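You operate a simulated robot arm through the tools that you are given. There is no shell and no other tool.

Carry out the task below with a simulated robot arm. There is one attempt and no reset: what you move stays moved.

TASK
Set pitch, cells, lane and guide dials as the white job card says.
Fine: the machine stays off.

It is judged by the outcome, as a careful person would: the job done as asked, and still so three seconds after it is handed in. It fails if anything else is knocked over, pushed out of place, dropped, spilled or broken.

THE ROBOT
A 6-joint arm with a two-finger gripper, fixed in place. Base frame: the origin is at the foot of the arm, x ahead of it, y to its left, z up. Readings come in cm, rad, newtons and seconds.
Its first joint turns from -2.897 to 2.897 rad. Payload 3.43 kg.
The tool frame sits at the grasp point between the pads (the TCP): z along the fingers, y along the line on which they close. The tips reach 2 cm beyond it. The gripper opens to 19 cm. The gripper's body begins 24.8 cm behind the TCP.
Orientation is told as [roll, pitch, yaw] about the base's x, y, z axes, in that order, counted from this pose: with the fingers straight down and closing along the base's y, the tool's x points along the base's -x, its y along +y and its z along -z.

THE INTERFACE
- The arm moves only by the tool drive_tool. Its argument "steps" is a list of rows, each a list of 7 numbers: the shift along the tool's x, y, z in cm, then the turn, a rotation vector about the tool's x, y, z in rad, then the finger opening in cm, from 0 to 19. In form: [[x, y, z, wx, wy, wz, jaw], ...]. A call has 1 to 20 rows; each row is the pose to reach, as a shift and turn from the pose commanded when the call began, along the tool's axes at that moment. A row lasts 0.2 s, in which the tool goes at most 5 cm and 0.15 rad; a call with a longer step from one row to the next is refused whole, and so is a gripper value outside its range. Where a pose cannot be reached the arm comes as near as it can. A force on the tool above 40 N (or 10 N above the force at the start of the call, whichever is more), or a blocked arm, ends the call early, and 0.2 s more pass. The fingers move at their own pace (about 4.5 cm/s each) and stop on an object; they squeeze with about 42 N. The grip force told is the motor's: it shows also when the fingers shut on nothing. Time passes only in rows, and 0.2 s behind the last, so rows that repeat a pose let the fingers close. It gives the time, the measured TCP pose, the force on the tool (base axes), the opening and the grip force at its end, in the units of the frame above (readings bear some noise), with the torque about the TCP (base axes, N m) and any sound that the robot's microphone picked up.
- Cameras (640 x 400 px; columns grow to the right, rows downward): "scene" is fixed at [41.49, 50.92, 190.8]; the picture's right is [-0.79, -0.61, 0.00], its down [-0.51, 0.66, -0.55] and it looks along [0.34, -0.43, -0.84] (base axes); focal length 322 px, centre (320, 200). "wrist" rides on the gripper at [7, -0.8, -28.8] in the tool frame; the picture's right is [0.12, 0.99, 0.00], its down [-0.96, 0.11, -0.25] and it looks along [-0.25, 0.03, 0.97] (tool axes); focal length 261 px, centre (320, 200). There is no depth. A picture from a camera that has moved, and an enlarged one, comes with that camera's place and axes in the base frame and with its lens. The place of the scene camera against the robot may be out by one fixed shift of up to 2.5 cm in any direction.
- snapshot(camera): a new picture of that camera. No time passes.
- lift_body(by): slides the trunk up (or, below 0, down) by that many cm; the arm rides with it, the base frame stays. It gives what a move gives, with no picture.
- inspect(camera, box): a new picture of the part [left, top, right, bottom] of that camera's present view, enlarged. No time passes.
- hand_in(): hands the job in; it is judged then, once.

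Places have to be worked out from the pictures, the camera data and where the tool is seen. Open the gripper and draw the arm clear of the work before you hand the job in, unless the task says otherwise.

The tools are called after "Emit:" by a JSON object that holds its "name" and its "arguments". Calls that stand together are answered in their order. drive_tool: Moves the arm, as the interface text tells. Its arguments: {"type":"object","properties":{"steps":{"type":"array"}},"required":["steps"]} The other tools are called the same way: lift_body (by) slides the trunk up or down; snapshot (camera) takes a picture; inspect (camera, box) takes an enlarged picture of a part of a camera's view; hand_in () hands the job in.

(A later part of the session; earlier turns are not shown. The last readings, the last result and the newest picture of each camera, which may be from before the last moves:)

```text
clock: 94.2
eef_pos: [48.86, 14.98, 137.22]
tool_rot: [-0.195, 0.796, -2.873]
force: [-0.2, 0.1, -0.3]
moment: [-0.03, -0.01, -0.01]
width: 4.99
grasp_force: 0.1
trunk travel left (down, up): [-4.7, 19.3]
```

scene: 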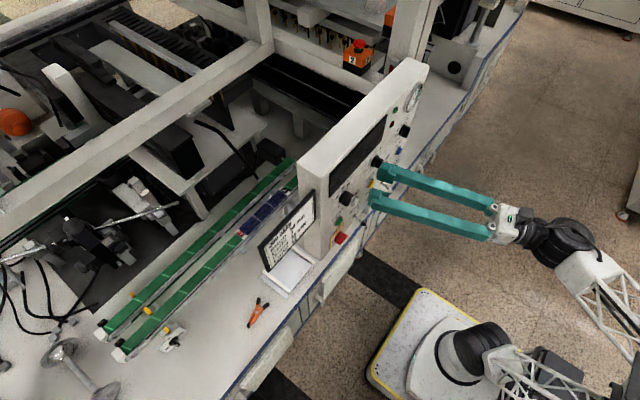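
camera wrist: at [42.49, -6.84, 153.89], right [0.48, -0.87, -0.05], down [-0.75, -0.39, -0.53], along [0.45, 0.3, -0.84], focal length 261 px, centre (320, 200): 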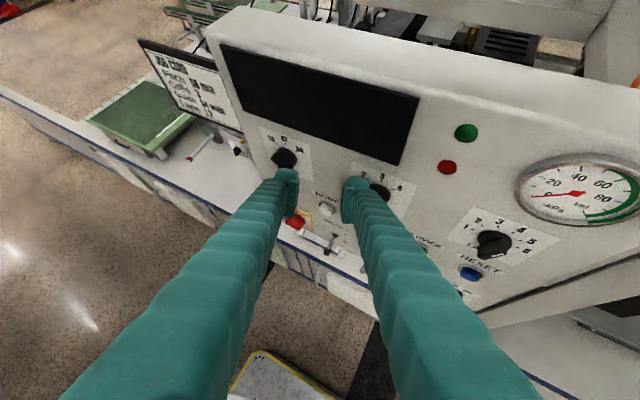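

Now yaw right about the wrist centre from 31° to 0°, in six rows.

Emit:
{"name": "drive_tool", "arguments": {"steps": [[0.389, 2.546, -0.09, -0.0637, 0.0119, 0.061, 5], [0.629, 5.087, -0.337, -0.127, 0.024, 0.122, 5], [0.716, 7.641, -0.746, -0.191, 0.036, 0.183, 5], [0.64, 10.18, -1.32, -0.255, 0.048, 0.244, 5], [0.398, 12.65, -2.06, -0.318, 0.06, 0.305, 5], [0, 15.06, -2.94, -0.382, 0.0716, 0.366, 5], [0, 15.06, -2.94, -0.382, 0.0716, 0.366, 5]]}}

Emit:
{"name": "inspect", "arguments": {"camera": "scene", "box": [630, 0, 640, 400]}}

```text
clock: 95.8
eef_pos: [51.95, -3.68, 137.07]
tool_rot: [-0.233, 0.796, 2.874]
force: [0.5, 0.2, -0.3]
moment: [-0.02, 0.02, 0.03]
width: 5.0
grasp_force: 0.0
out of reach, approached as far as the arm can: row 3, 4, 5, 6, 7
trunk travel left (down, up): [-4.7, 19.3]
```

```text
1.00 times, centred on (635, 200) of scene (not enlarged: the box is as wide or as high as the picture)
camera zoom: at [41.49, 50.92, 190.8], right [-0.79, -0.61, 0.0], down [-0.51, 0.66, -0.55], along [0.34, -0.43, -0.84], focal length 322 px, centre (5, 200)
```

zoom: 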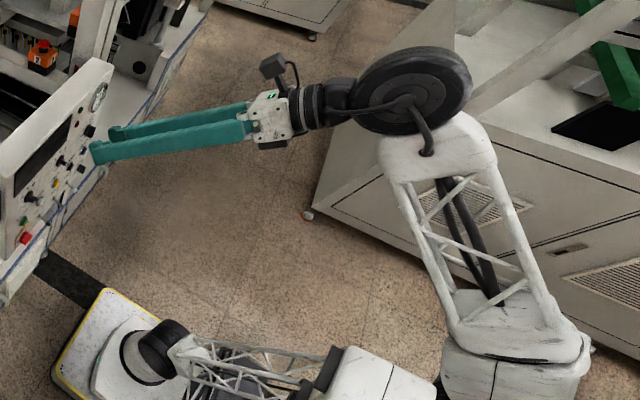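

Refused from yaw ≈15° on, so the boundary is confirmed in free space too. I now try the wrist flip: first to a staging pose (tool slightly up, yaw 24° left) well clear of the panel top.

Emit:
{"name": "drive_tool", "arguments": {"steps": [[0.68, -1.31, -0.48, 0.0235, 0.0427, -0.017, 5], [1.35, -2.62, -0.96, 0.047, 0.0854, -0.034, 5], [2.03, -3.93, -1.44, 0.0705, 0.128, -0.051, 5], [2.71, -5.24, -1.92, 0.094, 0.171, -0.068, 5], [3.38, -6.55, -2.39, 0.1176, 0.2135, -0.085, 5], [4.06, -7.86, -2.87, 0.141, 0.256, -0.102, 5], [4.73, -9.17, -3.35, 0.1646, 0.299, -0.119, 5], [5.41, -10.48, -3.83, 0.188, 0.3416, -0.136, 5], [6.09, -11.79, -4.31, 0.2116, 0.384, -0.153, 5], [6.76, -13.1, -4.79, 0.235, 0.427, -0.17, 5], [7.44, -14.4, -5.27, 0.2586, 0.4696, -0.187, 5], [8.12, -15.7, -5.75, 0.282, 0.512, -0.204, 5], [8.79, -17.0, -6.23, 0.3056, 0.555, -0.221, 5], [9.47, -18.3, -6.7, 0.329, 0.598, -0.238, 5], [10.14, -19.7, -7.18, 0.3527, 0.64, -0.255, 5], [10.8, -21.0, -7.66, 0.376, 0.683, -0.272, 5], [11.5, -22.3, -8.14, 0.3997, 0.726, -0.289, 5], [12.2, -23.6, -8.62, 0.423, 0.7685, -0.306, 5], [12.85, -24.9, -9.1, 0.4467, 0.8112, -0.3227, 5], [12.85, -24.9, -9.1, 0.4467, 0.8112, -0.3227, 5]]}}

Emit:
{"name": "inspect", "arguments": {"camera": "scene", "box": [630, 0, 640, 400]}}

```text
clock: 100.0
eef_pos: [56.82, 18.67, 155.93]
tool_rot: [2.926, 1.472, 0.173]
force: [0.3, -0.6, 0.8]
moment: [0.01, -0.06, 0.06]
width: 5.0
grasp_force: 0.0
out of reach, approached as far as the arm can: row 1, 2, 3, 4, 6
trunk travel left (down, up): [-4.7, 19.3]
```

```text
1.00 times, centred on (635, 200) of scene (not enlarged: the box is as wide or as high as the picture)
camera zoom: at [41.49, 50.92, 190.8], right [-0.79, -0.61, 0.0], down [-0.51, 0.66, -0.55], along [0.34, -0.43, -0.84], focal length 322 px, centre (5, 200)
```

zoom: 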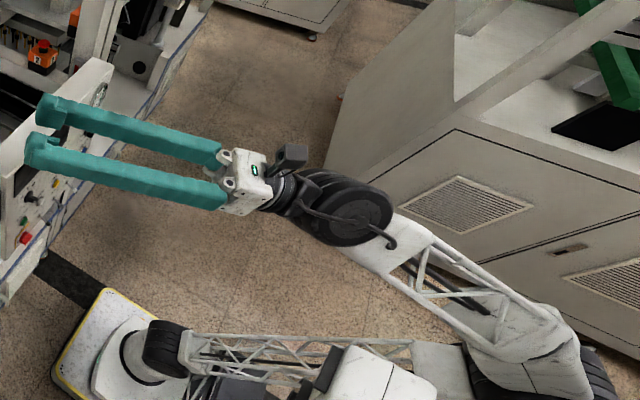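

The staging pose was reached. From the extended view I estimate the forearm direction as heading ≈17°, elevation ≈26°. I now roll the tool around the forearm axis (first 90°, swinging via the left and up).

Emit:
{"name": "drive_tool", "arguments": {"steps": [[0.9, -1.66, -0.12, 0.046, 0.012, 0.122, 5], [1.8, -3.32, -0.24, 0.093, 0.024, 0.244, 5], [2.7, -4.98, -0.36, 0.139, 0.037, 0.365, 5], [3.61, -6.64, -0.48, 0.185, 0.049, 0.487, 5], [5.16, -7.6, -0.98, 0.232, 0.061, 0.608, 5], [6.71, -8.57, -1.49, 0.278, 0.073, 0.73, 5], [8.26, -9.53, -1.99, 0.324, 0.0856, 0.852, 5], [9.81, -10.49, -2.49, 0.371, 0.098, 0.974, 5], [11.6, -10.56, -3.17, 0.417, 0.11, 1.096, 5], [13.4, -10.6, -3.85, 0.463, 0.122, 1.217, 5], [15.15, -10.7, -4.53, 0.51, 0.1345, 1.339, 5], [16.93, -10.76, -5.21, 0.556, 0.147, 1.461, 5], [16.93, -10.76, -5.21, 0.556, 0.147, 1.461, 5]]}}

Emit:
{"name": "inspect", "arguments": {"camera": "scene", "box": [630, 0, 640, 400]}}

```text
clock: 102.8
eef_pos: [46.45, 26.3, 172.08]
tool_rot: [-2.105, 0.167, 2.186]
force: [-1.3, 0.2, -0.5]
moment: [-0.01, -0.01, -0.03]
width: 5.01
grasp_force: 0.1
trunk travel left (down, up): [-4.7, 19.3]
```

```text
1.00 times, centred on (635, 200) of scene (not enlarged: the box is as wide or as high as the picture)
camera zoom: at [41.49, 50.92, 190.8], right [-0.79, -0.61, 0.0], down [-0.51, 0.66, -0.55], along [0.34, -0.43, -0.84], focal length 322 px, centre (5, 200)
```

zoom: 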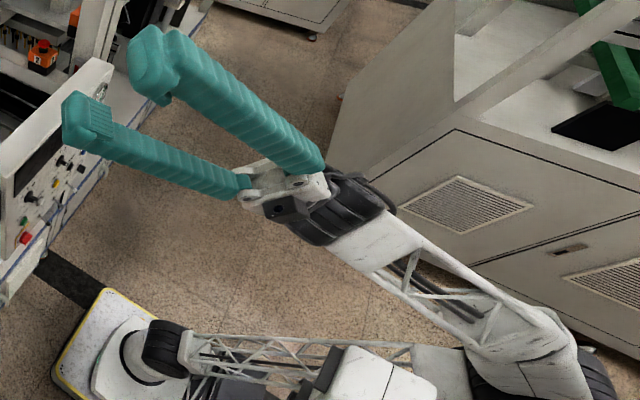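

Exact, no refusals. I continue the roll for the next 90° (tool ends pointing up over the forearm).

Emit:
{"name": "drive_tool", "arguments": {"steps": [[0.9, -1.66, -0.12, 0.046, 0.012, 0.122, 5], [1.8, -3.32, -0.24, 0.093, 0.024, 0.244, 5], [2.7, -4.98, -0.36, 0.139, 0.037, 0.365, 5], [3.61, -6.64, -0.6, 0.185, 0.049, 0.487, 5], [5.16, -7.6, -1.1, 0.232, 0.061, 0.608, 5], [6.71, -8.57, -1.6, 0.278, 0.073, 0.73, 5], [8.26, -9.53, -2.1, 0.324, 0.0856, 0.852, 5], [9.91, -10.54, -2.58, 0.371, 0.098, 0.974, 5], [11.6, -10.56, -3.2, 0.417, 0.11, 1.096, 5], [13.4, -10.6, -3.87, 0.463, 0.122, 1.217, 5], [15.2, -10.7, -4.57, 0.51, 0.1345, 1.339, 5], [17.04, -10.74, -5.27, 0.556, 0.147, 1.461, 5], [17.04, -10.74, -5.27, 0.556, 0.147, 1.461, 5]]}}

Emit:
{"name": "inspect", "arguments": {"camera": "scene", "box": [630, 0, 640, 400]}}

```text
clock: 105.6
eef_pos: [47.36, 7.65, 181.41]
tool_rot: [3.058, -0.748, -2.863]
force: [0.2, -0.6, -0.4]
moment: [0.03, 0.0, -0.02]
width: 5.01
grasp_force: 0.0
trunk travel left (down, up): [-4.7, 19.3]
```

```text
1.00 times, centred on (635, 200) of scene (not enlarged: the box is as wide or as high as the picture)
camera zoom: at [41.49, 50.92, 190.8], right [-0.79, -0.61, 0.0], down [-0.51, 0.66, -0.55], along [0.34, -0.43, -0.84], focal length 322 px, centre (5, 200)
```

zoom: 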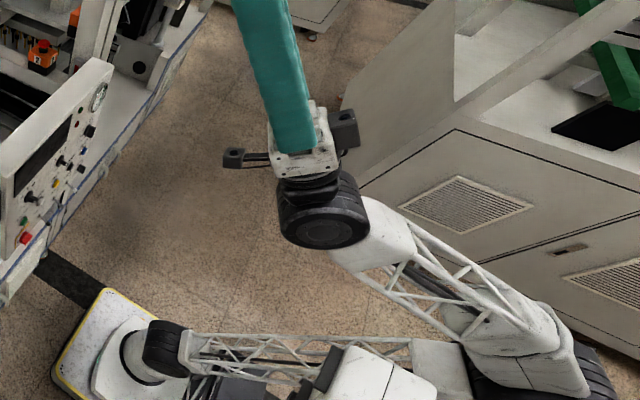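

The full 180° roll worked without refusal, confirming the diagnosis. Before crossing the straight-wrist position I measure the forearm direction more precisely.

Emit:
{"name": "inspect", "arguments": {"camera": "scene", "box": [630, 180, 640, 400]}}

```text
1.82 times, centred on (635, 290) of scene
camera zoom: at [41.49, 50.92, 190.8], right [-0.79, -0.61, 0.0], down [-0.51, 0.66, -0.55], along [0.34, -0.43, -0.84], focal length 586 px, centre (-253, 36)
```

zoom: 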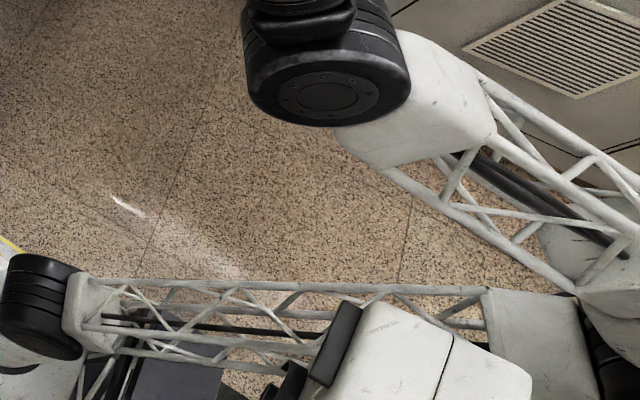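

Key insight: with this roll joint only the narrow wedge "straight below the forearm" is forbidden; the right-bent region I need for LANE and GUIDE is reachable by continuing the roll past the top and down the right side. I continue the roll another ~110°, drawing back slightly.

Emit:
{"name": "drive_tool", "arguments": {"steps": [[0.6, -1.47, -1.2, 0.046, 0.012, 0.122, 5], [1.2, -2.94, -2.4, 0.093, 0.024, 0.244, 5], [1.8, -4.4, -3.6, 0.139, 0.036, 0.365, 5], [2.37, -5.87, -4.83, 0.186, 0.048, 0.487, 5], [3.92, -6.86, -5.3, 0.232, 0.06, 0.609, 5], [5.47, -7.85, -5.8, 0.279, 0.072, 0.731, 5], [7.0, -8.83, -6.3, 0.325, 0.084, 0.853, 5], [8.57, -9.82, -6.81, 0.372, 0.0956, 0.975, 5], [10.3, -9.9, -7.5, 0.418, 0.107, 1.097, 5], [12.1, -9.9, -8.2, 0.465, 0.119, 1.219, 5], [13.9, -9.95, -8.85, 0.511, 0.131, 1.341, 5], [15.65, -9.95, -9.51, 0.558, 0.143, 1.463, 5], [17.1, -9.25, -10.1, 0.601, 0.154, 1.576, 5], [18.6, -8.5, -10.75, 0.645, 0.166, 1.69, 5], [20.12, -7.8, -11.4, 0.688, 0.177, 1.803, 5], [20.12, -7.8, -11.4, 0.688, 0.177, 1.803, 5]]}}

Emit:
{"name": "inspect", "arguments": {"camera": "scene", "box": [630, 0, 640, 400]}}

Emit:
{"name": "snapshot", "arguments": {"camera": "wrist"}}

```text
clock: 109.0
eef_pos: [55.48, 2.75, 158.78]
tool_rot: [1.819, 0.465, -1.476]
force: [-0.4, -0.5, -0.8]
moment: [0.01, -0.01, 0.02]
width: 5.0
grasp_force: 0.0
trunk travel left (down, up): [-4.7, 19.3]
```

```text
1.00 times, centred on (635, 200) of scene (not enlarged: the box is as wide or as high as the picture)
camera zoom: at [41.49, 50.92, 190.8], right [-0.79, -0.61, 0.0], down [-0.51, 0.66, -0.55], along [0.34, -0.43, -0.84], focal length 322 px, centre (5, 200)
```

zoom: 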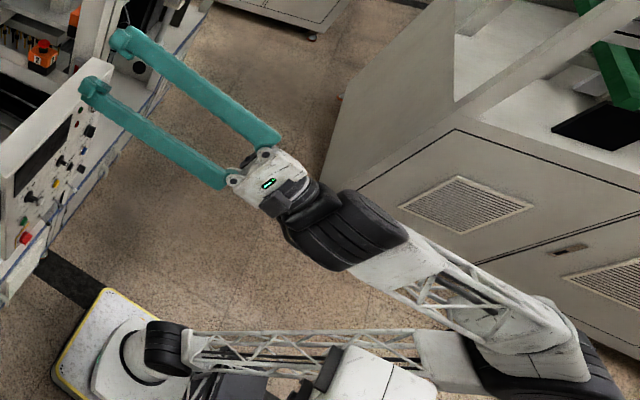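

```text
taken
camera wrist: at [26.93, 9.97, 154.93], right [-0.21, -0.35, 0.91], down [-0.18, -0.9, -0.39], along [0.96, -0.25, 0.13], focal length 261 px, centre (320, 200)
```

wrist: 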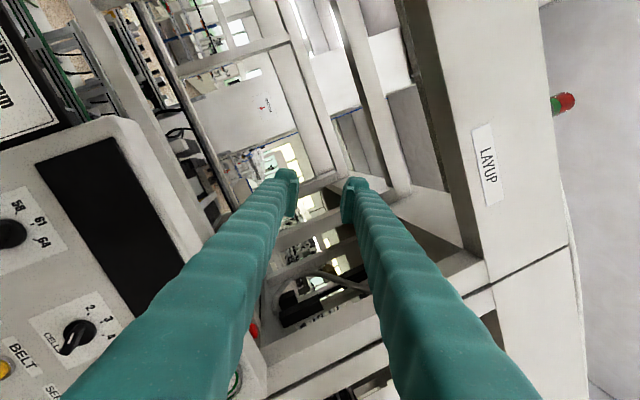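

Exact again. The tool is now right-bent capable. I move halfway toward the LANE pre-position (yaw −22°, level), slowly.

Emit:
{"name": "drive_tool", "arguments": {"steps": [[-1.6, -1.07, -0.29, -0.0135, -0.0186, 0.066, 5], [-3.2, -2.13, -0.57, -0.027, -0.037, 0.132, 5], [-4.8, -3.2, -0.86, -0.041, -0.056, 0.198, 5], [-6.4, -4.26, -1.14, -0.054, -0.074, 0.265, 5], [-8.0, -5.3, -1.43, -0.068, -0.093, 0.331, 5], [-9.6, -6.4, -1.71, -0.081, -0.111, 0.397, 5], [-11.2, -7.5, -2.0, -0.095, -0.13, 0.463, 5], [-12.8, -8.5, -2.28, -0.108, -0.149, 0.529, 5], [-14.4, -9.6, -2.57, -0.122, -0.167, 0.595, 5], [-16.05, -10.65, -2.85, -0.135, -0.186, 0.661, 5], [-16.05, -10.65, -2.85, -0.135, -0.186, 0.661, 5]]}}

Emit:
{"name": "snapshot", "arguments": {"camera": "wrist"}}

```text
clock: 111.4
eef_pos: [56.24, -6.64, 141.86]
tool_rot: [2.013, 1.15, -1.408]
force: [-0.8, -0.2, -0.5]
moment: [-0.01, -0.01, 0.02]
width: 5.0
grasp_force: 0.1
trunk travel left (down, up): [-4.7, 19.3]
```

```text
taken
camera wrist: at [28.5, 3.87, 143.01], right [-0.29, -0.83, 0.48], down [-0.21, -0.43, -0.88], along [0.93, -0.36, -0.04], focal length 261 px, centre (320, 200)
```

wrist: 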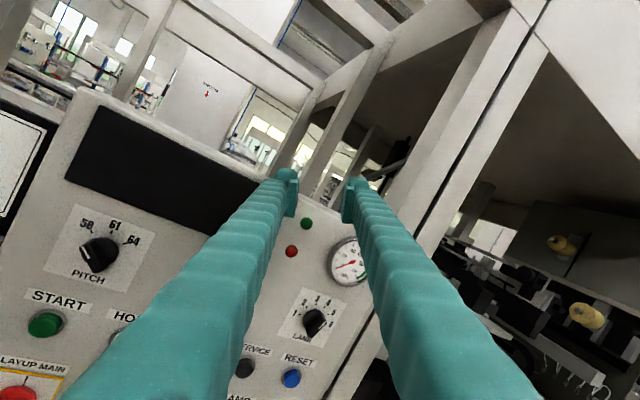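

Exactly on track. I do the second half, keeping x at ~55.3 for clearance from the gauge.

Emit:
{"name": "drive_tool", "arguments": {"steps": [[-1.94, 0.22, -0.17, -0.0135, -0.0186, 0.066, 5], [-3.87, 0.44, -0.33, -0.027, -0.037, 0.132, 5], [-5.8, 0.66, -0.5, -0.041, -0.056, 0.198, 5], [-7.75, 0.88, -0.66, -0.054, -0.074, 0.265, 5], [-9.7, 1.1, -0.83, -0.068, -0.093, 0.331, 5], [-11.6, 1.32, -1.0, -0.081, -0.111, 0.397, 5], [-13.6, 1.54, -1.16, -0.095, -0.13, 0.463, 5], [-15.5, 1.76, -1.33, -0.108, -0.149, 0.529, 5], [-17.4, 1.98, -1.5, -0.122, -0.167, 0.595, 5], [-19.37, 2.2, -1.66, -0.135, -0.186, 0.661, 5], [-19.37, 2.2, -1.66, -0.135, -0.186, 0.661, 5]]}}

Emit:
{"name": "snapshot", "arguments": {"camera": "wrist"}}

Emit:
{"name": "inspect", "arguments": {"camera": "wrist", "box": [270, 140, 370, 240]}}

```text
clock: 113.8
eef_pos: [55.16, -15.77, 124.8]
tool_rot: [-1.568, 1.276, 1.191]
force: [0.4, 0.3, 0.7]
moment: [0.05, 0.0, -0.01]
width: 5.02
grasp_force: 0.1
trunk travel left (down, up): [-4.7, 19.3]
```

```text
taken
camera wrist: at [28.04, -6.2, 131.84], right [-0.37, -0.91, -0.17], down [-0.17, 0.25, -0.95], along [0.91, -0.32, -0.24], focal length 261 px, centre (320, 200)
```

wrist: 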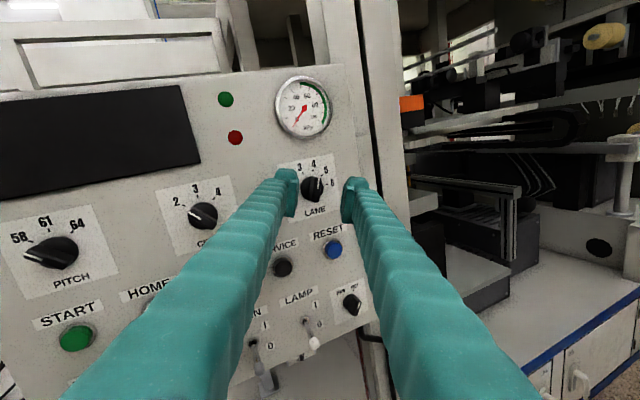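

```text
4.00 times, centred on (320, 190) of wrist
camera zoom: at [28.04, -6.2, 131.84], right [-0.37, -0.91, -0.17], down [-0.17, 0.25, -0.95], along [0.91, -0.32, -0.24], focal length 1043 px, centre (320, 240)
```

zoom: 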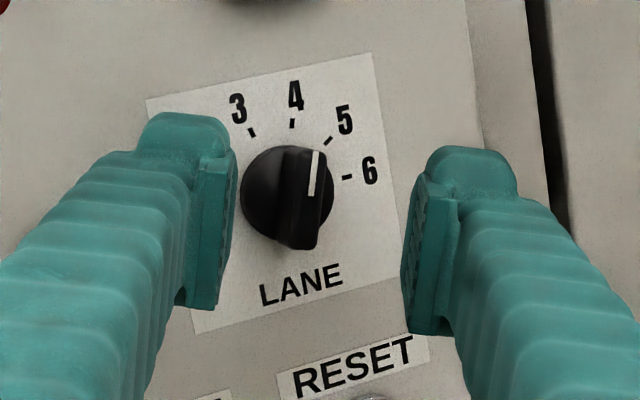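

LANE is straight ahead, pointer at 4 (computed 18°), centre ≈(−17.6, 124.7). I shift ~0.5 cm and advance with jaws at 2.4 cm so that the tip centre ends at x≈61.2.

Emit:
{"name": "drive_tool", "arguments": {"steps": [[-0.2, -0.42, 0, 0, 0, 0, 3.5], [-0.2, -0.42, 1.0, 0, 0, 0, 2.4], [-0.2, -0.42, 2.0, 0, 0, 0, 2.4], [-0.2, -0.42, 2.8, 0, 0, 0, 2.4], [-0.2, -0.42, 3.4, 0, 0, 0, 2.4], [-0.21, -0.42, 3.9, 0, 0, 0, 2.4], [-0.21, -0.42, 4.32, 0, 0, 0, 2.4], [-0.21, -0.42, 4.32, 0, 0, 0, 2.4]]}}

Emit:
{"name": "inspect", "arguments": {"camera": "wrist", "box": [270, 140, 370, 240]}}

Emit:
{"name": "inspect", "arguments": {"camera": "scene", "box": [370, 80, 450, 170]}}

```text
clock: 115.6
eef_pos: [59.63, -17.04, 124.57]
tool_rot: [-1.57, 1.279, 1.188]
force: [-16.0, 7.4, -3.1]
moment: [-0.03, -0.05, 0.35]
width: 2.39
grasp_force: 0.0
trunk travel left (down, up): [-4.7, 19.3]
```

```text
4.00 times, centred on (320, 190) of wrist
camera zoom: at [32.34, -7.34, 131.63], right [-0.37, -0.91, -0.17], down [-0.17, 0.25, -0.95], along [0.91, -0.32, -0.24], focal length 1043 px, centre (320, 240)
```

zoom: 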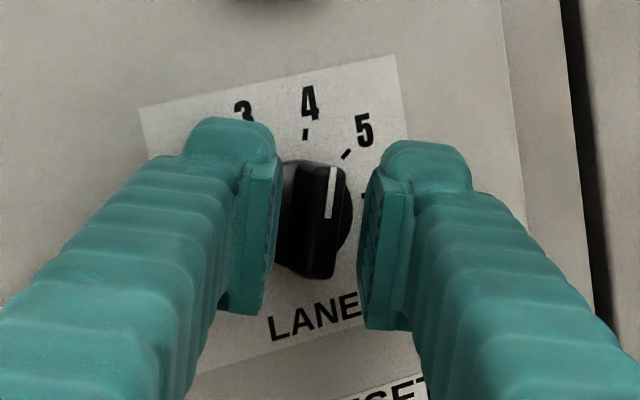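

```text
4.44 times, centred on (410, 125) of scene
camera zoom: at [41.49, 50.92, 190.8], right [-0.79, -0.61, 0.0], down [-0.51, 0.66, -0.55], along [0.34, -0.43, -0.84], focal length 1432 px, centre (-80, 533)
```

zoom: 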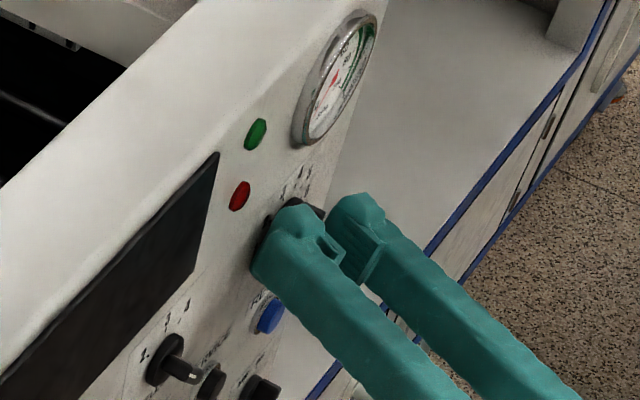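

There's a light 16 N contact of the left fingertip; I pull back 0.3 cm, narrow the fork to 1.8 cm and spin the first −0.6 rad.

Emit:
{"name": "drive_tool", "arguments": {"steps": [[0.03, 0.1, -0.28, 0, 0, 0, 2.2], [0.03, 0.1, -0.28, 0, 0, 0, 1.8], [0.03, 0.1, -0.28, 0, 0, -0.1, 1.8], [0.03, 0.1, -0.28, 0, 0, -0.2, 1.8], [0.03, 0.1, -0.28, 0, 0, -0.3, 1.8], [0.03, 0.1, -0.28, 0, 0, -0.4, 1.8], [0.03, 0.1, -0.28, 0, 0, -0.5, 1.8], [0.03, 0.1, -0.28, 0, 0, -0.6, 1.8], [0.03, 0.1, -0.28, 0, 0, -0.6, 1.8]]}}

Emit:
{"name": "inspect", "arguments": {"camera": "wrist", "box": [270, 140, 370, 240]}}

```text
clock: 117.6
eef_pos: [59.28, -16.92, 124.63]
tool_rot: [1.568, 1.26, -1.959]
force: [-1.1, 1.1, 0.0]
moment: [0.02, 0.01, 0.01]
width: 1.91
grasp_force: 0.7
trunk travel left (down, up): [-4.7, 19.3]
```

```text
4.00 times, centred on (320, 190) of wrist
camera zoom: at [33.58, -3.41, 131.16], right [-0.34, -0.84, 0.42], down [-0.38, -0.28, -0.88], along [0.86, -0.46, -0.23], focal length 1043 px, centre (320, 240)
```

zoom: 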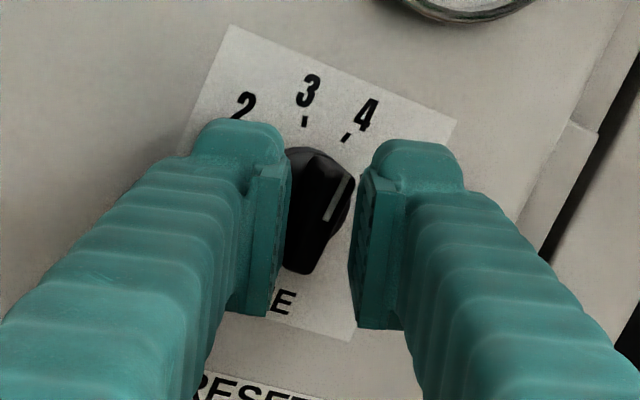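

The bar lags behind the fork; I squeeze to align it with the pads (toward 3).

Emit:
{"name": "drive_tool", "arguments": {"steps": [[0, 0, 0, 0, 0, 0, 1.4], [0, 0, 0, 0, 0, 0, 0.9], [0, 0, 0, 0, 0, 0, 0.5], [0, 0, 0, 0, 0, 0, 0.5]]}}

Emit:
{"name": "inspect", "arguments": {"camera": "wrist", "box": [270, 140, 370, 240]}}

```text
clock: 118.6
eef_pos: [59.15, -16.99, 124.66]
tool_rot: [1.572, 1.262, -1.958]
force: [-11.2, -3.0, 0.1]
moment: [0.02, -0.6, -0.01]
width: 0.85
grasp_force: 42.1
trunk travel left (down, up): [-4.7, 19.3]
```

```text
4.00 times, centred on (320, 190) of wrist
camera zoom: at [33.53, -3.42, 131.18], right [-0.34, -0.84, 0.41], down [-0.38, -0.28, -0.88], along [0.86, -0.46, -0.23], focal length 1043 px, centre (320, 240)
```

zoom: 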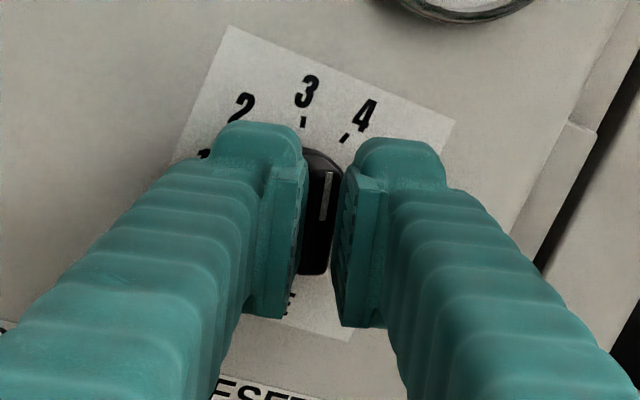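

Aligned near 3 with little side load. I ease to 1.6 cm, spin another −0.6 rad, then squeeze again to align at 2.

Emit:
{"name": "drive_tool", "arguments": {"steps": [[0, 0, 0, 0, 0, 0, 1.6], [0, 0, 0, 0, 0, 0, 1.6], [0, 0, 0, 0, 0, -0.1, 1.6], [0, 0, 0, 0, 0, -0.2, 1.6], [0, 0, 0, 0, 0, -0.3, 1.6], [0, 0, 0, 0, 0, -0.4, 1.6], [0, 0, 0, 0, 0, -0.5, 1.6], [0, 0, 0, 0, 0, -0.6, 1.6], [0, 0, 0, 0, 0, -0.6, 1.2], [0, 0, 0, 0, 0, -0.6, 0.5], [0, 0, 0, 0, 0, -0.6, 0.5]]}}

Emit:
{"name": "inspect", "arguments": {"camera": "wrist", "box": [270, 140, 370, 240]}}

```text
clock: 121.0
eef_pos: [59.15, -16.99, 124.6]
tool_rot: [1.569, 0.661, -1.957]
force: [-2.1, 2.1, 1.8]
moment: [0.01, -0.28, 0.36]
width: 1.01
grasp_force: 43.6
trunk travel left (down, up): [-4.7, 19.3]
```

```text
4.00 times, centred on (320, 190) of wrist
camera zoom: at [34.71, -0.59, 128.34], right [-0.19, -0.48, 0.86], down [-0.54, -0.68, -0.5], along [0.82, -0.56, -0.13], focal length 1043 px, centre (320, 240)
```

zoom: 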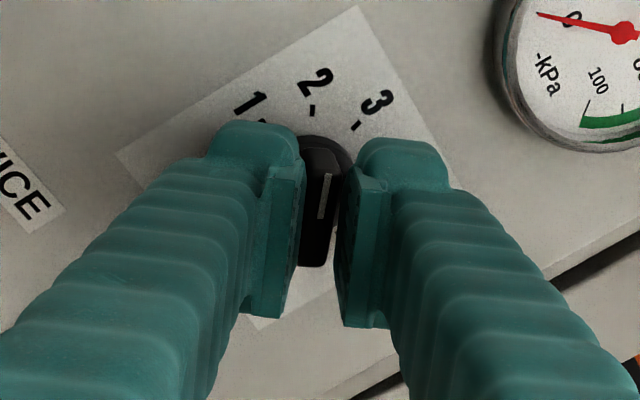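

The pointer computes to about −54.6° — exactly at 2 (−54°). I release and look.

Emit:
{"name": "drive_tool", "arguments": {"steps": [[0, 0, 0, 0, 0, 0, 1.5], [0, 0, 0, 0, 0, 0, 2.2], [0, 0, 0, 0, 0, 0, 2.6], [0, 0, 0, 0, 0, 0, 2.6]]}}

Emit:
{"name": "inspect", "arguments": {"camera": "wrist", "box": [270, 140, 370, 240]}}

```text
clock: 122.0
eef_pos: [59.08, -17.05, 124.57]
tool_rot: [1.569, 0.663, -1.957]
force: [-0.3, -0.5, 0.3]
moment: [-0.01, -0.01, -0.03]
width: 2.61
grasp_force: 0.0
trunk travel left (down, up): [-4.7, 19.3]
```

```text
4.00 times, centred on (320, 190) of wrist
camera zoom: at [34.72, -0.61, 128.34], right [-0.19, -0.48, 0.86], down [-0.54, -0.68, -0.5], along [0.82, -0.56, -0.13], focal length 1043 px, centre (320, 240)
```

zoom: 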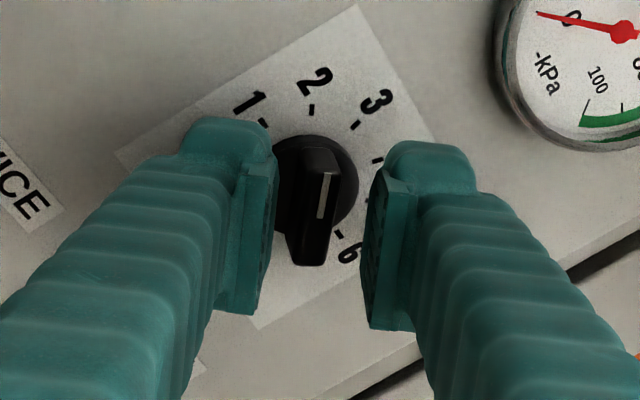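

LANE holds at 2. I back out 4.5 cm along the tool axis and un-spin to verify from a straight view.

Emit:
{"name": "drive_tool", "arguments": {"steps": [[0, 0, -0.8, 0, 0, 0, 2.8], [0, 0, -1.6, 0, 0, 0, 3], [0, 0, -2.6, 0, 0, 0, 4], [0, 0, -3.6, 0, 0, 0.1, 5], [0, 0, -4.5, 0, 0, 0.2, 5], [0, 0, -4.5, 0, 0, 0.33, 5], [0, 0, -4.5, 0, 0, 0.46, 5], [0, 0, -4.5, 0, 0, 0.59, 5], [0, 0, -4.5, 0, 0, 0.72, 5], [0, 0, -4.5, 0, 0, 0.85, 5], [0, 0, -4.5, 0, 0, 0.9, 5], [0, 0, -4.5, 0, 0, 0.9, 5]]}}

Emit:
{"name": "snapshot", "arguments": {"camera": "wrist"}}

Emit:
{"name": "inspect", "arguments": {"camera": "wrist", "box": [290, 150, 350, 220]}}

Emit:
{"name": "inspect", "arguments": {"camera": "wrist", "box": [0, 170, 260, 290]}}

```text
clock: 124.6
eef_pos: [55.13, -15.48, 124.63]
tool_rot: [1.469, 1.566, -2.058]
force: [-0.1, 0.3, -0.1]
moment: [-0.02, -0.02, 0.01]
width: 4.99
grasp_force: 0.0
trunk travel left (down, up): [-4.7, 19.3]
```

```text
taken
camera wrist: at [28.71, -3.71, 131.72], right [-0.37, -0.92, 0.13], down [-0.28, -0.02, -0.96], along [0.89, -0.39, -0.25], focal length 261 px, centre (320, 200)
```

wrist: 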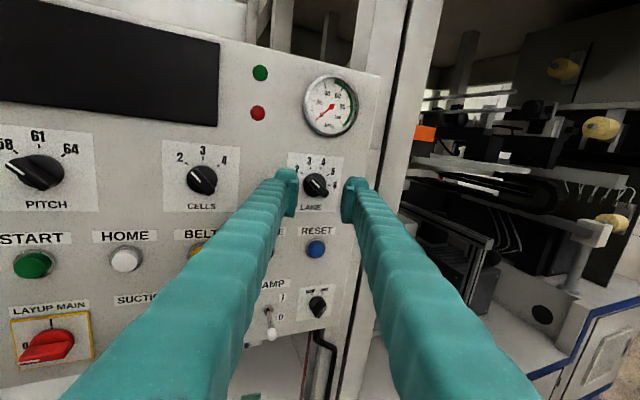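

```text
5.71 times, centred on (320, 185) of wrist
camera zoom: at [28.71, -3.71, 131.72], right [-0.37, -0.92, 0.13], down [-0.28, -0.02, -0.96], along [0.89, -0.39, -0.25], focal length 1489 px, centre (320, 286)
```

zoom: 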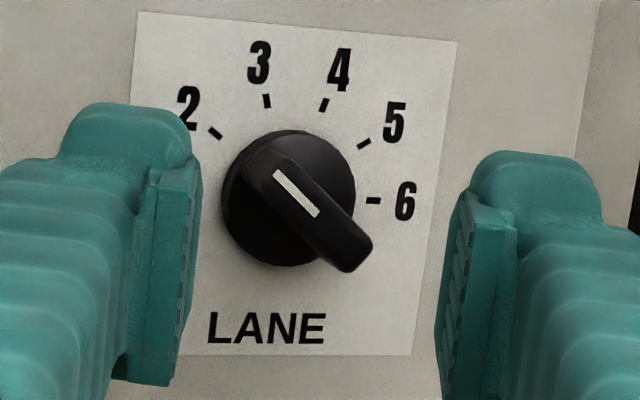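

```text
2.46 times, centred on (130, 230) of wrist
camera zoom: at [28.71, -3.71, 131.72], right [-0.37, -0.92, 0.13], down [-0.28, -0.02, -0.96], along [0.89, -0.39, -0.25], focal length 642 px, centre (788, 126)
```

zoom: 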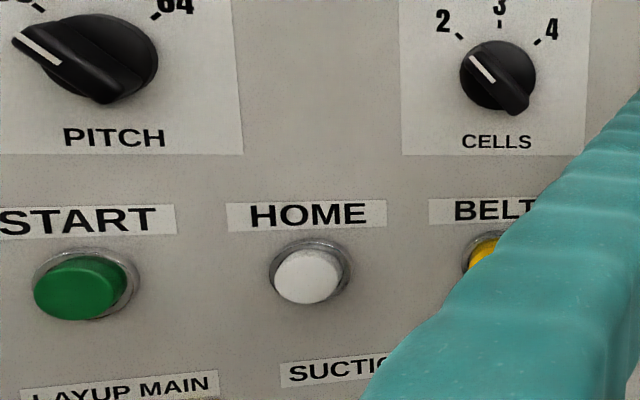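

LANE is at 2. But the earlier bump has turned CELLS to 2, so I must reset it to 3. I move slowly to the front of CELLS with a small right yaw (−9°).

Emit:
{"name": "drive_tool", "arguments": {"steps": [[0, -1.0, -0.25, 0.0175, 0, 0, 5], [0, -2.0, -0.49, 0.035, 0, 0, 5], [0, -2.95, -0.73, 0.0525, 0, 0, 5], [0, -3.93, -0.98, 0.07, 0, 0, 5], [0, -4.9, -1.22, 0.0875, 0, 0, 5], [0, -5.9, -1.46, 0.105, 0, 0, 5], [0, -6.9, -1.7, 0.1225, 0, 0, 5], [0, -7.9, -1.95, 0.14, 0, 0, 5], [0, -8.85, -2.2, 0.1575, 0, 0, 5], [0, -9.8, -2.44, 0.175, 0, 0, 5], [0, -10.8, -2.68, 0.1925, 0, 0, 5], [0, -11.8, -2.93, 0.21, 0, 0, 5], [0.05, -12.78, -3.17, 0.2275, 0, 0, 5], [0.05, -12.78, -3.17, 0.2275, 0, 0, 5]]}}

Emit:
{"name": "inspect", "arguments": {"camera": "wrist", "box": [290, 150, 350, 220]}}

```text
clock: 127.6
eef_pos: [57.0, -2.47, 124.52]
tool_rot: [1.244, 1.561, -2.053]
force: [-0.3, 0.4, -0.1]
moment: [0.0, 0.04, 0.01]
width: 5.0
grasp_force: 0.1
trunk travel left (down, up): [-4.7, 19.3]
```

```text
5.71 times, centred on (320, 185) of wrist
camera zoom: at [28.68, 3.11, 131.73], right [-0.15, -0.98, 0.13], down [-0.27, -0.08, -0.96], along [0.95, -0.18, -0.25], focal length 1489 px, centre (320, 286)
```

zoom: 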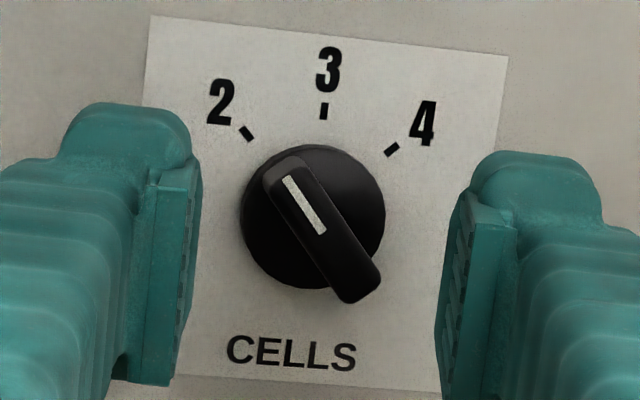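

CELLS sits at about −40° (near 2). I spin to match, raise 0.15 cm, and advance to straddle the bar.

Emit:
{"name": "drive_tool", "arguments": {"steps": [[0.05, 0, 0, 0, 0, -0.13, 4.5], [0.1, 0, 0, 0, 0, -0.26, 4], [0.15, 0, 0, 0, 0, -0.39, 3.6], [0.15, 0, 0, 0, 0, -0.52, 3.6], [0.15, 0, 0, 0, 0, -0.62, 3.6], [0.15, 0, 0, 0, 0, -0.7, 3.6], [0.15, 0, 0.8, 0, 0, -0.7, 3.6], [0.15, 0, 1.5, 0, 0, -0.7, 3.6], [0.15, 0, 2.0, 0, 0, -0.7, 3.6], [0.15, 0, 2.45, 0, 0, -0.7, 3.6], [0.15, 0, 2.45, 0, 0, -0.7, 3.6]]}}

Emit:
{"name": "inspect", "arguments": {"camera": "wrist", "box": [270, 140, 370, 240]}}

```text
clock: 130.0
eef_pos: [59.37, -2.77, 124.6]
tool_rot: [1.568, 0.864, -1.731]
force: [0.8, 1.0, -0.5]
moment: [0.03, 0.01, -0.01]
width: 3.59
grasp_force: 0.1
trunk travel left (down, up): [-4.7, 19.3]
```

```text
4.00 times, centred on (320, 190) of wrist
camera zoom: at [31.74, 6.95, 129.54], right [-0.1, -0.67, 0.74], down [-0.36, -0.67, -0.66], along [0.93, -0.33, -0.17], focal length 1043 px, centre (320, 240)
```

zoom: 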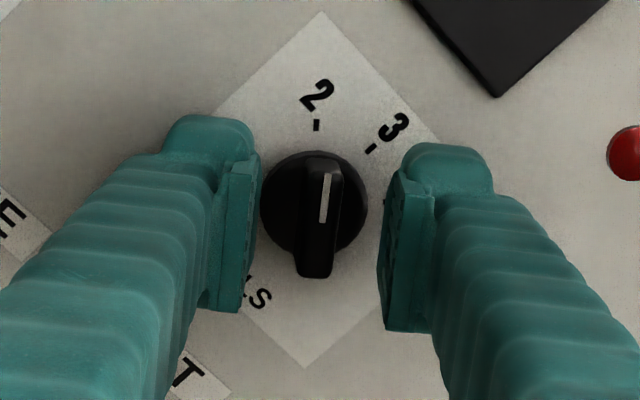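

Well centred and parallel. I grip the bar.

Emit:
{"name": "drive_tool", "arguments": {"steps": [[0, 0, 0, 0, 0, 0, 2], [0, 0, 0, 0, 0, 0, 1], [0, 0, 0, 0, 0, 0, 0.5], [0, 0, 0, 0, 0, 0, 0.5]]}}

```text
clock: 131.0
eef_pos: [59.43, -2.85, 124.61]
tool_rot: [1.568, 0.862, -1.731]
force: [3.0, -2.8, 3.6]
moment: [0.0, -0.11, 0.12]
width: 1.04
grasp_force: 43.6
trunk travel left (down, up): [-4.7, 19.3]
```

Gripped with only ~4 N side load. I turn +0.707 rad clockwise to 3.

Emit:
{"name": "drive_tool", "arguments": {"steps": [[0, 0, 0, 0, 0, 0.1, 0.5], [0, 0, 0, 0, 0, 0.2, 0.5], [0, 0, 0, 0, 0, 0.3, 0.5], [0, 0, 0, 0, 0, 0.4, 0.5], [0, 0, 0, 0, 0, 0.5, 0.5], [0, 0, 0, 0, 0, 0.6, 0.5], [0, 0, 0, 0, 0, 0.66, 0.5], [0, 0, 0, 0, 0, 0.707, 0.5], [0, 0, 0, 0, 0, 0.707, 0.5]]}}

Emit:
{"name": "inspect", "arguments": {"camera": "wrist", "box": [270, 140, 370, 240]}}

```text
clock: 133.0
eef_pos: [59.39, -2.88, 124.8]
tool_rot: [-0.145, 1.568, 2.839]
force: [9.0, -20.2, 3.0]
moment: [-0.05, 0.33, -0.2]
width: 1.0
grasp_force: 43.9
trunk travel left (down, up): [-4.7, 19.3]
```

```text
4.00 times, centred on (320, 190) of wrist
camera zoom: at [31.03, 2.54, 131.87], right [-0.16, -0.98, 0.12], down [-0.27, -0.07, -0.96], along [0.95, -0.18, -0.25], focal length 1043 px, centre (320, 240)
```

zoom: 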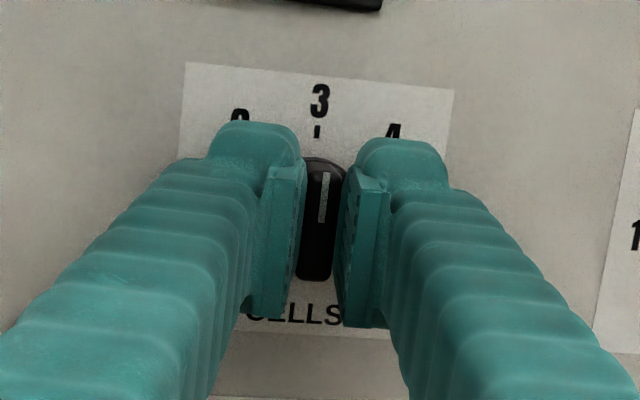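

CELLS points to 3 again. I relax the side load slightly, then open and back out.

Emit:
{"name": "drive_tool", "arguments": {"steps": [[0, 0.12, 0, 0, 0, 0, 0.5], [0, 0.15, 0, 0, 0, 0, 0.5], [0, 0.15, 0, 0, 0, 0, 1.6], [0, 0.15, 0, 0, 0, 0, 2.6], [0, 0.15, 0, 0, 0, 0, 3.6], [0, 0.15, -0.8, 0, 0, 0, 3.6], [0, 0.15, -1.6, 0, 0, 0, 4], [0, 0.15, -2.4, 0, 0, 0, 5], [0, 0.15, -2.4, 0, 0, 0, 5]]}}

Emit:
{"name": "inspect", "arguments": {"camera": "wrist", "box": [290, 150, 350, 220]}}

Emit:
{"name": "snapshot", "arguments": {"camera": "wrist"}}

```text
clock: 135.0
eef_pos: [57.1, -2.44, 124.7]
tool_rot: [0.275, 1.567, -3.022]
force: [0.0, 0.2, -0.2]
moment: [-0.03, 0.03, -0.02]
width: 5.0
grasp_force: 0.0
trunk travel left (down, up): [-4.7, 19.3]
```

```text
5.71 times, centred on (320, 185) of wrist
camera zoom: at [28.7, 2.98, 131.91], right [-0.15, -0.98, 0.12], down [-0.27, -0.08, -0.96], along [0.95, -0.18, -0.25], focal length 1489 px, centre (320, 286)
```

zoom: 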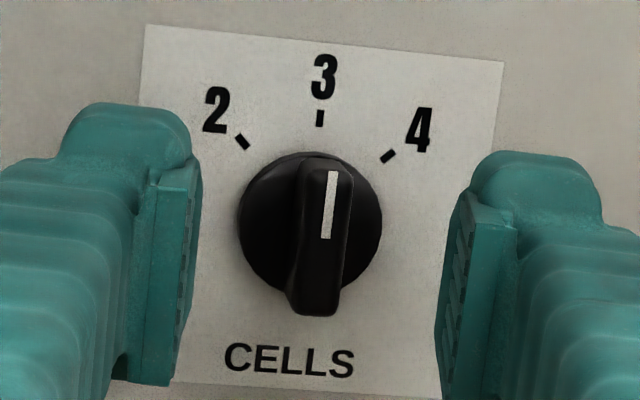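

```text
taken
camera wrist: at [28.7, 2.98, 131.91], right [-0.15, -0.98, 0.12], down [-0.27, -0.08, -0.96], along [0.95, -0.18, -0.25], focal length 261 px, centre (320, 200)
```

wrist: 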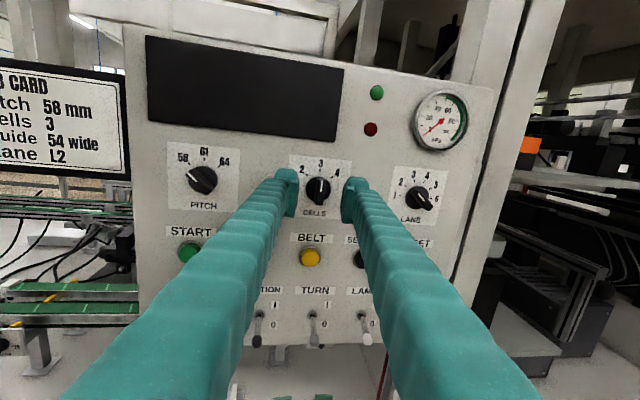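

CELLS is back at exactly 3; PITCH 58, LANE 2; all switches untouched. Now for GUIDE: I first draw back and rise to z≈148 (the job card spans y 19–38, z 120–133 at x≈68, so I'll pass above and around it).

Emit:
{"name": "drive_tool", "arguments": {"steps": [[0.5, 0, -1.0, 0, 0, 0, 5], [2, -0.1, -2.0, 0, 0, 0, 5], [4, -0.3, -2.6, 0, 0, 0, 5], [6, -0.5, -3.0, 0, 0, 0, 5], [8, -0.7, -3.33, 0, 0, 0, 5], [10, -0.9, -3.33, 0, 0, 0, 5], [12, -1.1, -3.33, 0, 0, 0, 5], [14, -1.2, -3.33, 0, 0, 0, 5], [16, -1.4, -3.33, 0, 0, 0, 5], [18, -1.5, -3.33, 0, 0, 0, 5], [20, -1.7, -3.33, 0, 0, 0, 5], [22, -1.8, -3.33, 0, 0, 0, 5], [23.3, -1.9, -3.33, 0, 0, 0, 5], [23.3, -1.9, -3.33, 0, 0, 0, 5]]}}

```text
clock: 138.0
eef_pos: [54.12, -0.06, 147.9]
tool_rot: [0.398, 1.567, -2.901]
force: [0.0, -0.4, -1.1]
moment: [0.01, 0.04, -0.01]
width: 5.03
grasp_force: 0.0
trunk travel left (down, up): [-4.7, 19.3]
```

At (54.1, 0, 148). I now swing left to about (56, 50, 150) at this height, gradually yawing left and pitching slightly down.

Emit:
{"name": "drive_tool", "arguments": {"steps": [[0.1, -2.5, -0.3, 0.021, -0.009, -0.002, 5], [0.2, -5, -0.6, 0.041, -0.019, -0.004, 5], [0.3, -7.5, -0.9, 0.062, -0.028, -0.006, 5], [0.4, -10, -1.2, 0.082, -0.038, -0.008, 5], [0.5, -12.5, -1.5, 0.103, -0.047, -0.01, 5], [0.6, -15, -1.8, 0.123, -0.056, -0.012, 5], [0.7, -17.4, -2.05, 0.144, -0.066, -0.014, 5], [0.85, -19.9, -2.35, 0.164, -0.075, -0.016, 5], [0.95, -22.4, -2.64, 0.185, -0.085, -0.018, 5], [1.05, -24.9, -2.93, 0.205, -0.094, -0.02, 5], [1.15, -27.3, -3.2, 0.226, -0.104, -0.022, 5], [1.25, -29.8, -3.5, 0.246, -0.113, -0.024, 5], [1.35, -32.3, -3.8, 0.267, -0.122, -0.025, 5], [1.5, -34.8, -4.1, 0.288, -0.132, -0.027, 5], [1.6, -37.3, -4.4, 0.308, -0.141, -0.029, 5], [1.7, -39.8, -4.7, 0.329, -0.151, -0.031, 5], [1.8, -42.2, -5, 0.349, -0.16, -0.033, 5], [1.9, -44.7, -5.3, 0.37, -0.169, -0.035, 5], [2.0, -47.2, -5.6, 0.39, -0.179, -0.037, 5], [2.1, -49.7, -5.87, 0.4108, -0.1882, -0.0392, 5]]}}

Emit:
{"name": "snapshot", "arguments": {"camera": "wrist"}}

Emit:
{"name": "snapshot", "arguments": {"camera": "scene"}}

```text
clock: 142.2
eef_pos: [55.96, 49.92, 149.96]
tool_rot: [-0.002, 1.377, -2.887]
force: [0.1, -0.2, 0.3]
moment: [-0.01, 0.05, 0.06]
width: 5.01
grasp_force: 0.1
trunk travel left (down, up): [-4.7, 19.3]
```

```text
taken
camera wrist: at [29.71, 44.03, 162.51], right [0.27, -0.95, 0.12], down [-0.39, -0.22, -0.9], along [0.88, 0.2, -0.43], focal length 261 px, centre (320, 200)
```

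wrist: 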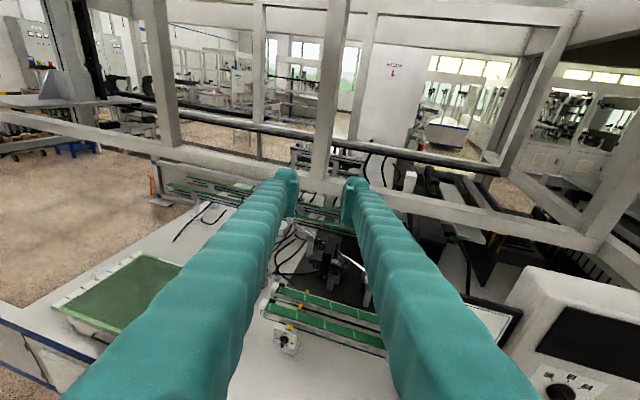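

```text
taken
```

scene: 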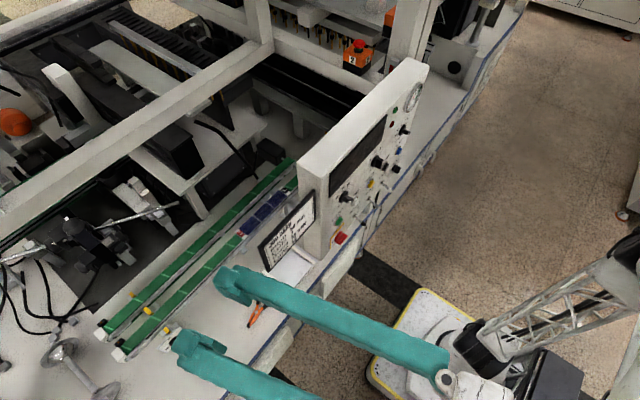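

Reached exactly. The GUIDE dial is visible below; I zoom in on it.

Emit:
{"name": "inspect", "arguments": {"camera": "wrist", "box": [255, 310, 325, 370]}}

Emit:
{"name": "inspect", "arguments": {"camera": "scene", "box": [120, 290, 240, 390]}}

```text
6.67 times, centred on (290, 340) of wrist
camera zoom: at [29.71, 44.03, 162.51], right [0.27, -0.95, 0.12], down [-0.39, -0.22, -0.9], along [0.88, 0.2, -0.43], focal length 1738 px, centre (520, -733)
```

zoom: 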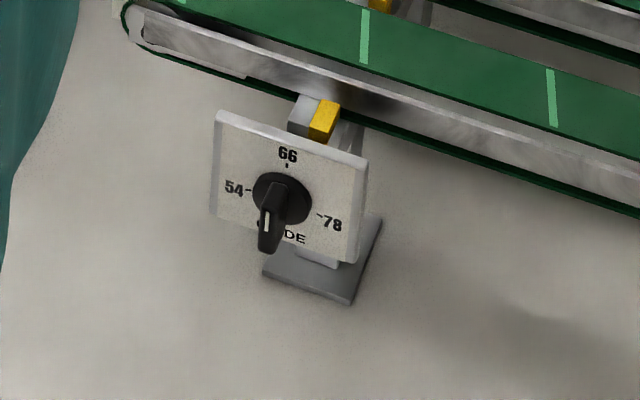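

```text
4.00 times, centred on (180, 340) of scene
camera zoom: at [41.49, 50.92, 190.8], right [-0.79, -0.61, 0.0], down [-0.51, 0.66, -0.55], along [0.34, -0.43, -0.84], focal length 1289 px, centre (880, -360)
```

zoom: 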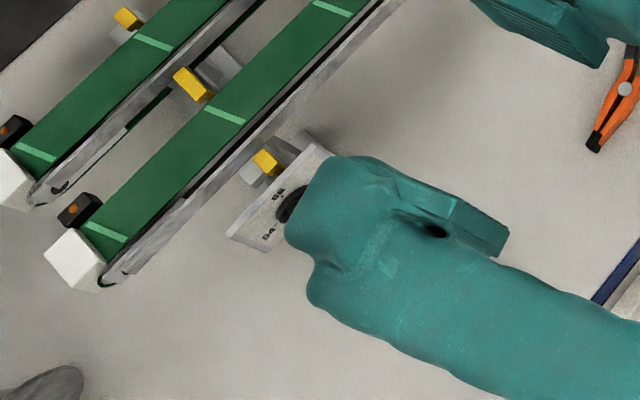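

The GUIDE dial points to 66 (up); 54 is to the left. Triangulated: plate face vertical at x≈91.7, knob centre ≈(64.85, 72.4), table top z≈65. I descend in two stages toward a viewing pose at about (72, 62, 86), pitched ~22° down, yaw 0.

Emit:
{"name": "drive_tool", "arguments": {"steps": [[-2.1, -0.27, 1.09, -0.009, -0.007, 0.003, 5], [-4.2, -0.55, 2.18, -0.018, -0.014, 0.005, 5], [-6.3, -0.82, 3.27, -0.026, -0.02, 0.008, 5], [-8.5, -1.09, 4.36, -0.035, -0.027, 0.01, 5], [-10.6, -1.36, 5.45, -0.044, -0.034, 0.013, 5], [-12.7, -1.64, 6.5, -0.053, -0.041, 0.016, 5], [-14.8, -1.91, 7.6, -0.062, -0.047, 0.018, 5], [-16.9, -2.18, 8.7, -0.07, -0.054, 0.021, 5], [-19, -2.46, 9.8, -0.079, -0.061, 0.024, 5], [-21.1, -2.73, 10.9, -0.088, -0.068, 0.026, 5], [-23.3, -3.0, 12, -0.097, -0.074, 0.029, 5], [-25.4, -3.27, 13.1, -0.106, -0.081, 0.031, 5], [-27.5, -3.55, 14.2, -0.115, -0.088, 0.034, 5], [-29.6, -3.82, 15.25, -0.1234, -0.0947, 0.0366, 5], [-29.6, -3.82, 15.25, -0.1234, -0.0947, 0.0366, 5]]}}

Emit:
{"name": "snapshot", "arguments": {"camera": "wrist"}}

```text
clock: 144.4
eef_pos: [62.97, 51.76, 139.96]
tool_rot: [-0.743, 1.332, 2.557]
force: [-0.2, -0.4, 0.7]
moment: [-0.01, 0.14, 0.18]
width: 5.03
grasp_force: 0.0
trunk travel left (down, up): [-4.7, 19.3]
stopped in row 11: the arm was blocked; the commanded pose is now the measured one
```

```text
taken
camera wrist: at [36.38, 46.85, 152.04], right [0.16, -0.99, -0.04], down [-0.41, -0.03, -0.91], along [0.9, 0.16, -0.41], focal length 261 px, centre (320, 200)
```

wrist: 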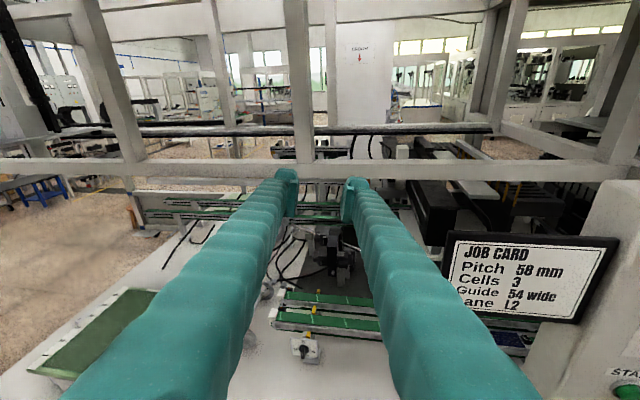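

The arm was blocked during the descent (hardly lowered). I check the arm's posture with the extended views.

Emit:
{"name": "inspect", "arguments": {"camera": "scene", "box": [630, 0, 640, 400]}}

Emit:
{"name": "inspect", "arguments": {"camera": "scene", "box": [0, 390, 640, 400]}}

Emit:
{"name": "inspect", "arguments": {"camera": "scene", "box": [440, 385, 640, 400]}}

```text
1.00 times, centred on (635, 200) of scene (not enlarged: the box is as wide or as high as the picture)
camera zoom: at [41.49, 50.92, 190.8], right [-0.79, -0.61, 0.0], down [-0.51, 0.66, -0.55], along [0.34, -0.43, -0.84], focal length 322 px, centre (5, 200)
```

zoom: 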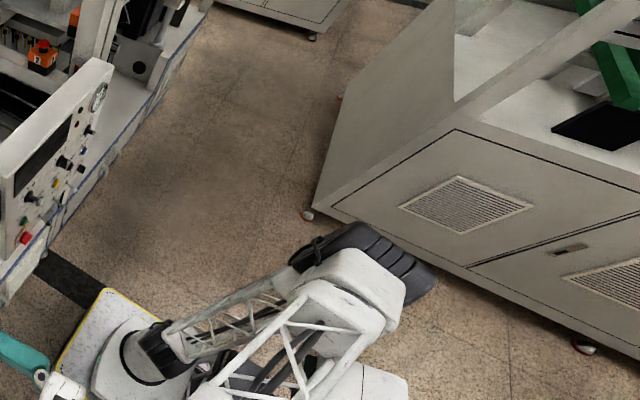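

```text
1.00 times, centred on (320, 395) of scene (not enlarged: the box is as wide or as high as the picture)
camera zoom: at [41.49, 50.92, 190.8], right [-0.79, -0.61, 0.0], down [-0.51, 0.66, -0.55], along [0.34, -0.43, -0.84], focal length 322 px, centre (320, 5)
```

zoom: 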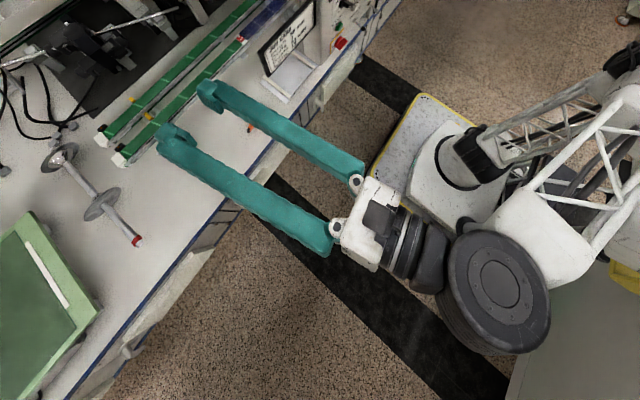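

```text
3.20 times, centred on (540, 392) of scene
camera zoom: at [41.49, 50.92, 190.8], right [-0.79, -0.61, 0.0], down [-0.51, 0.66, -0.55], along [0.34, -0.43, -0.84], focal length 1031 px, centre (-384, -416)
```

zoom: 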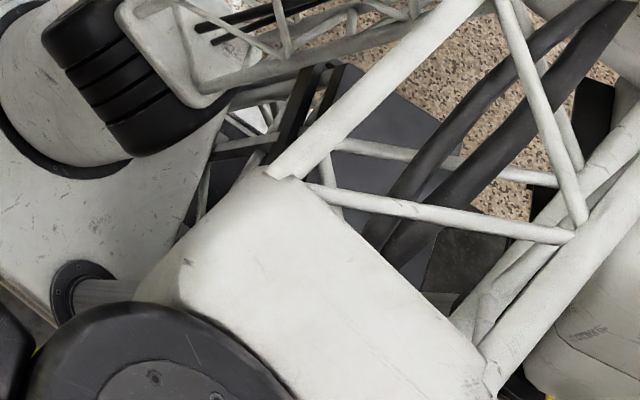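

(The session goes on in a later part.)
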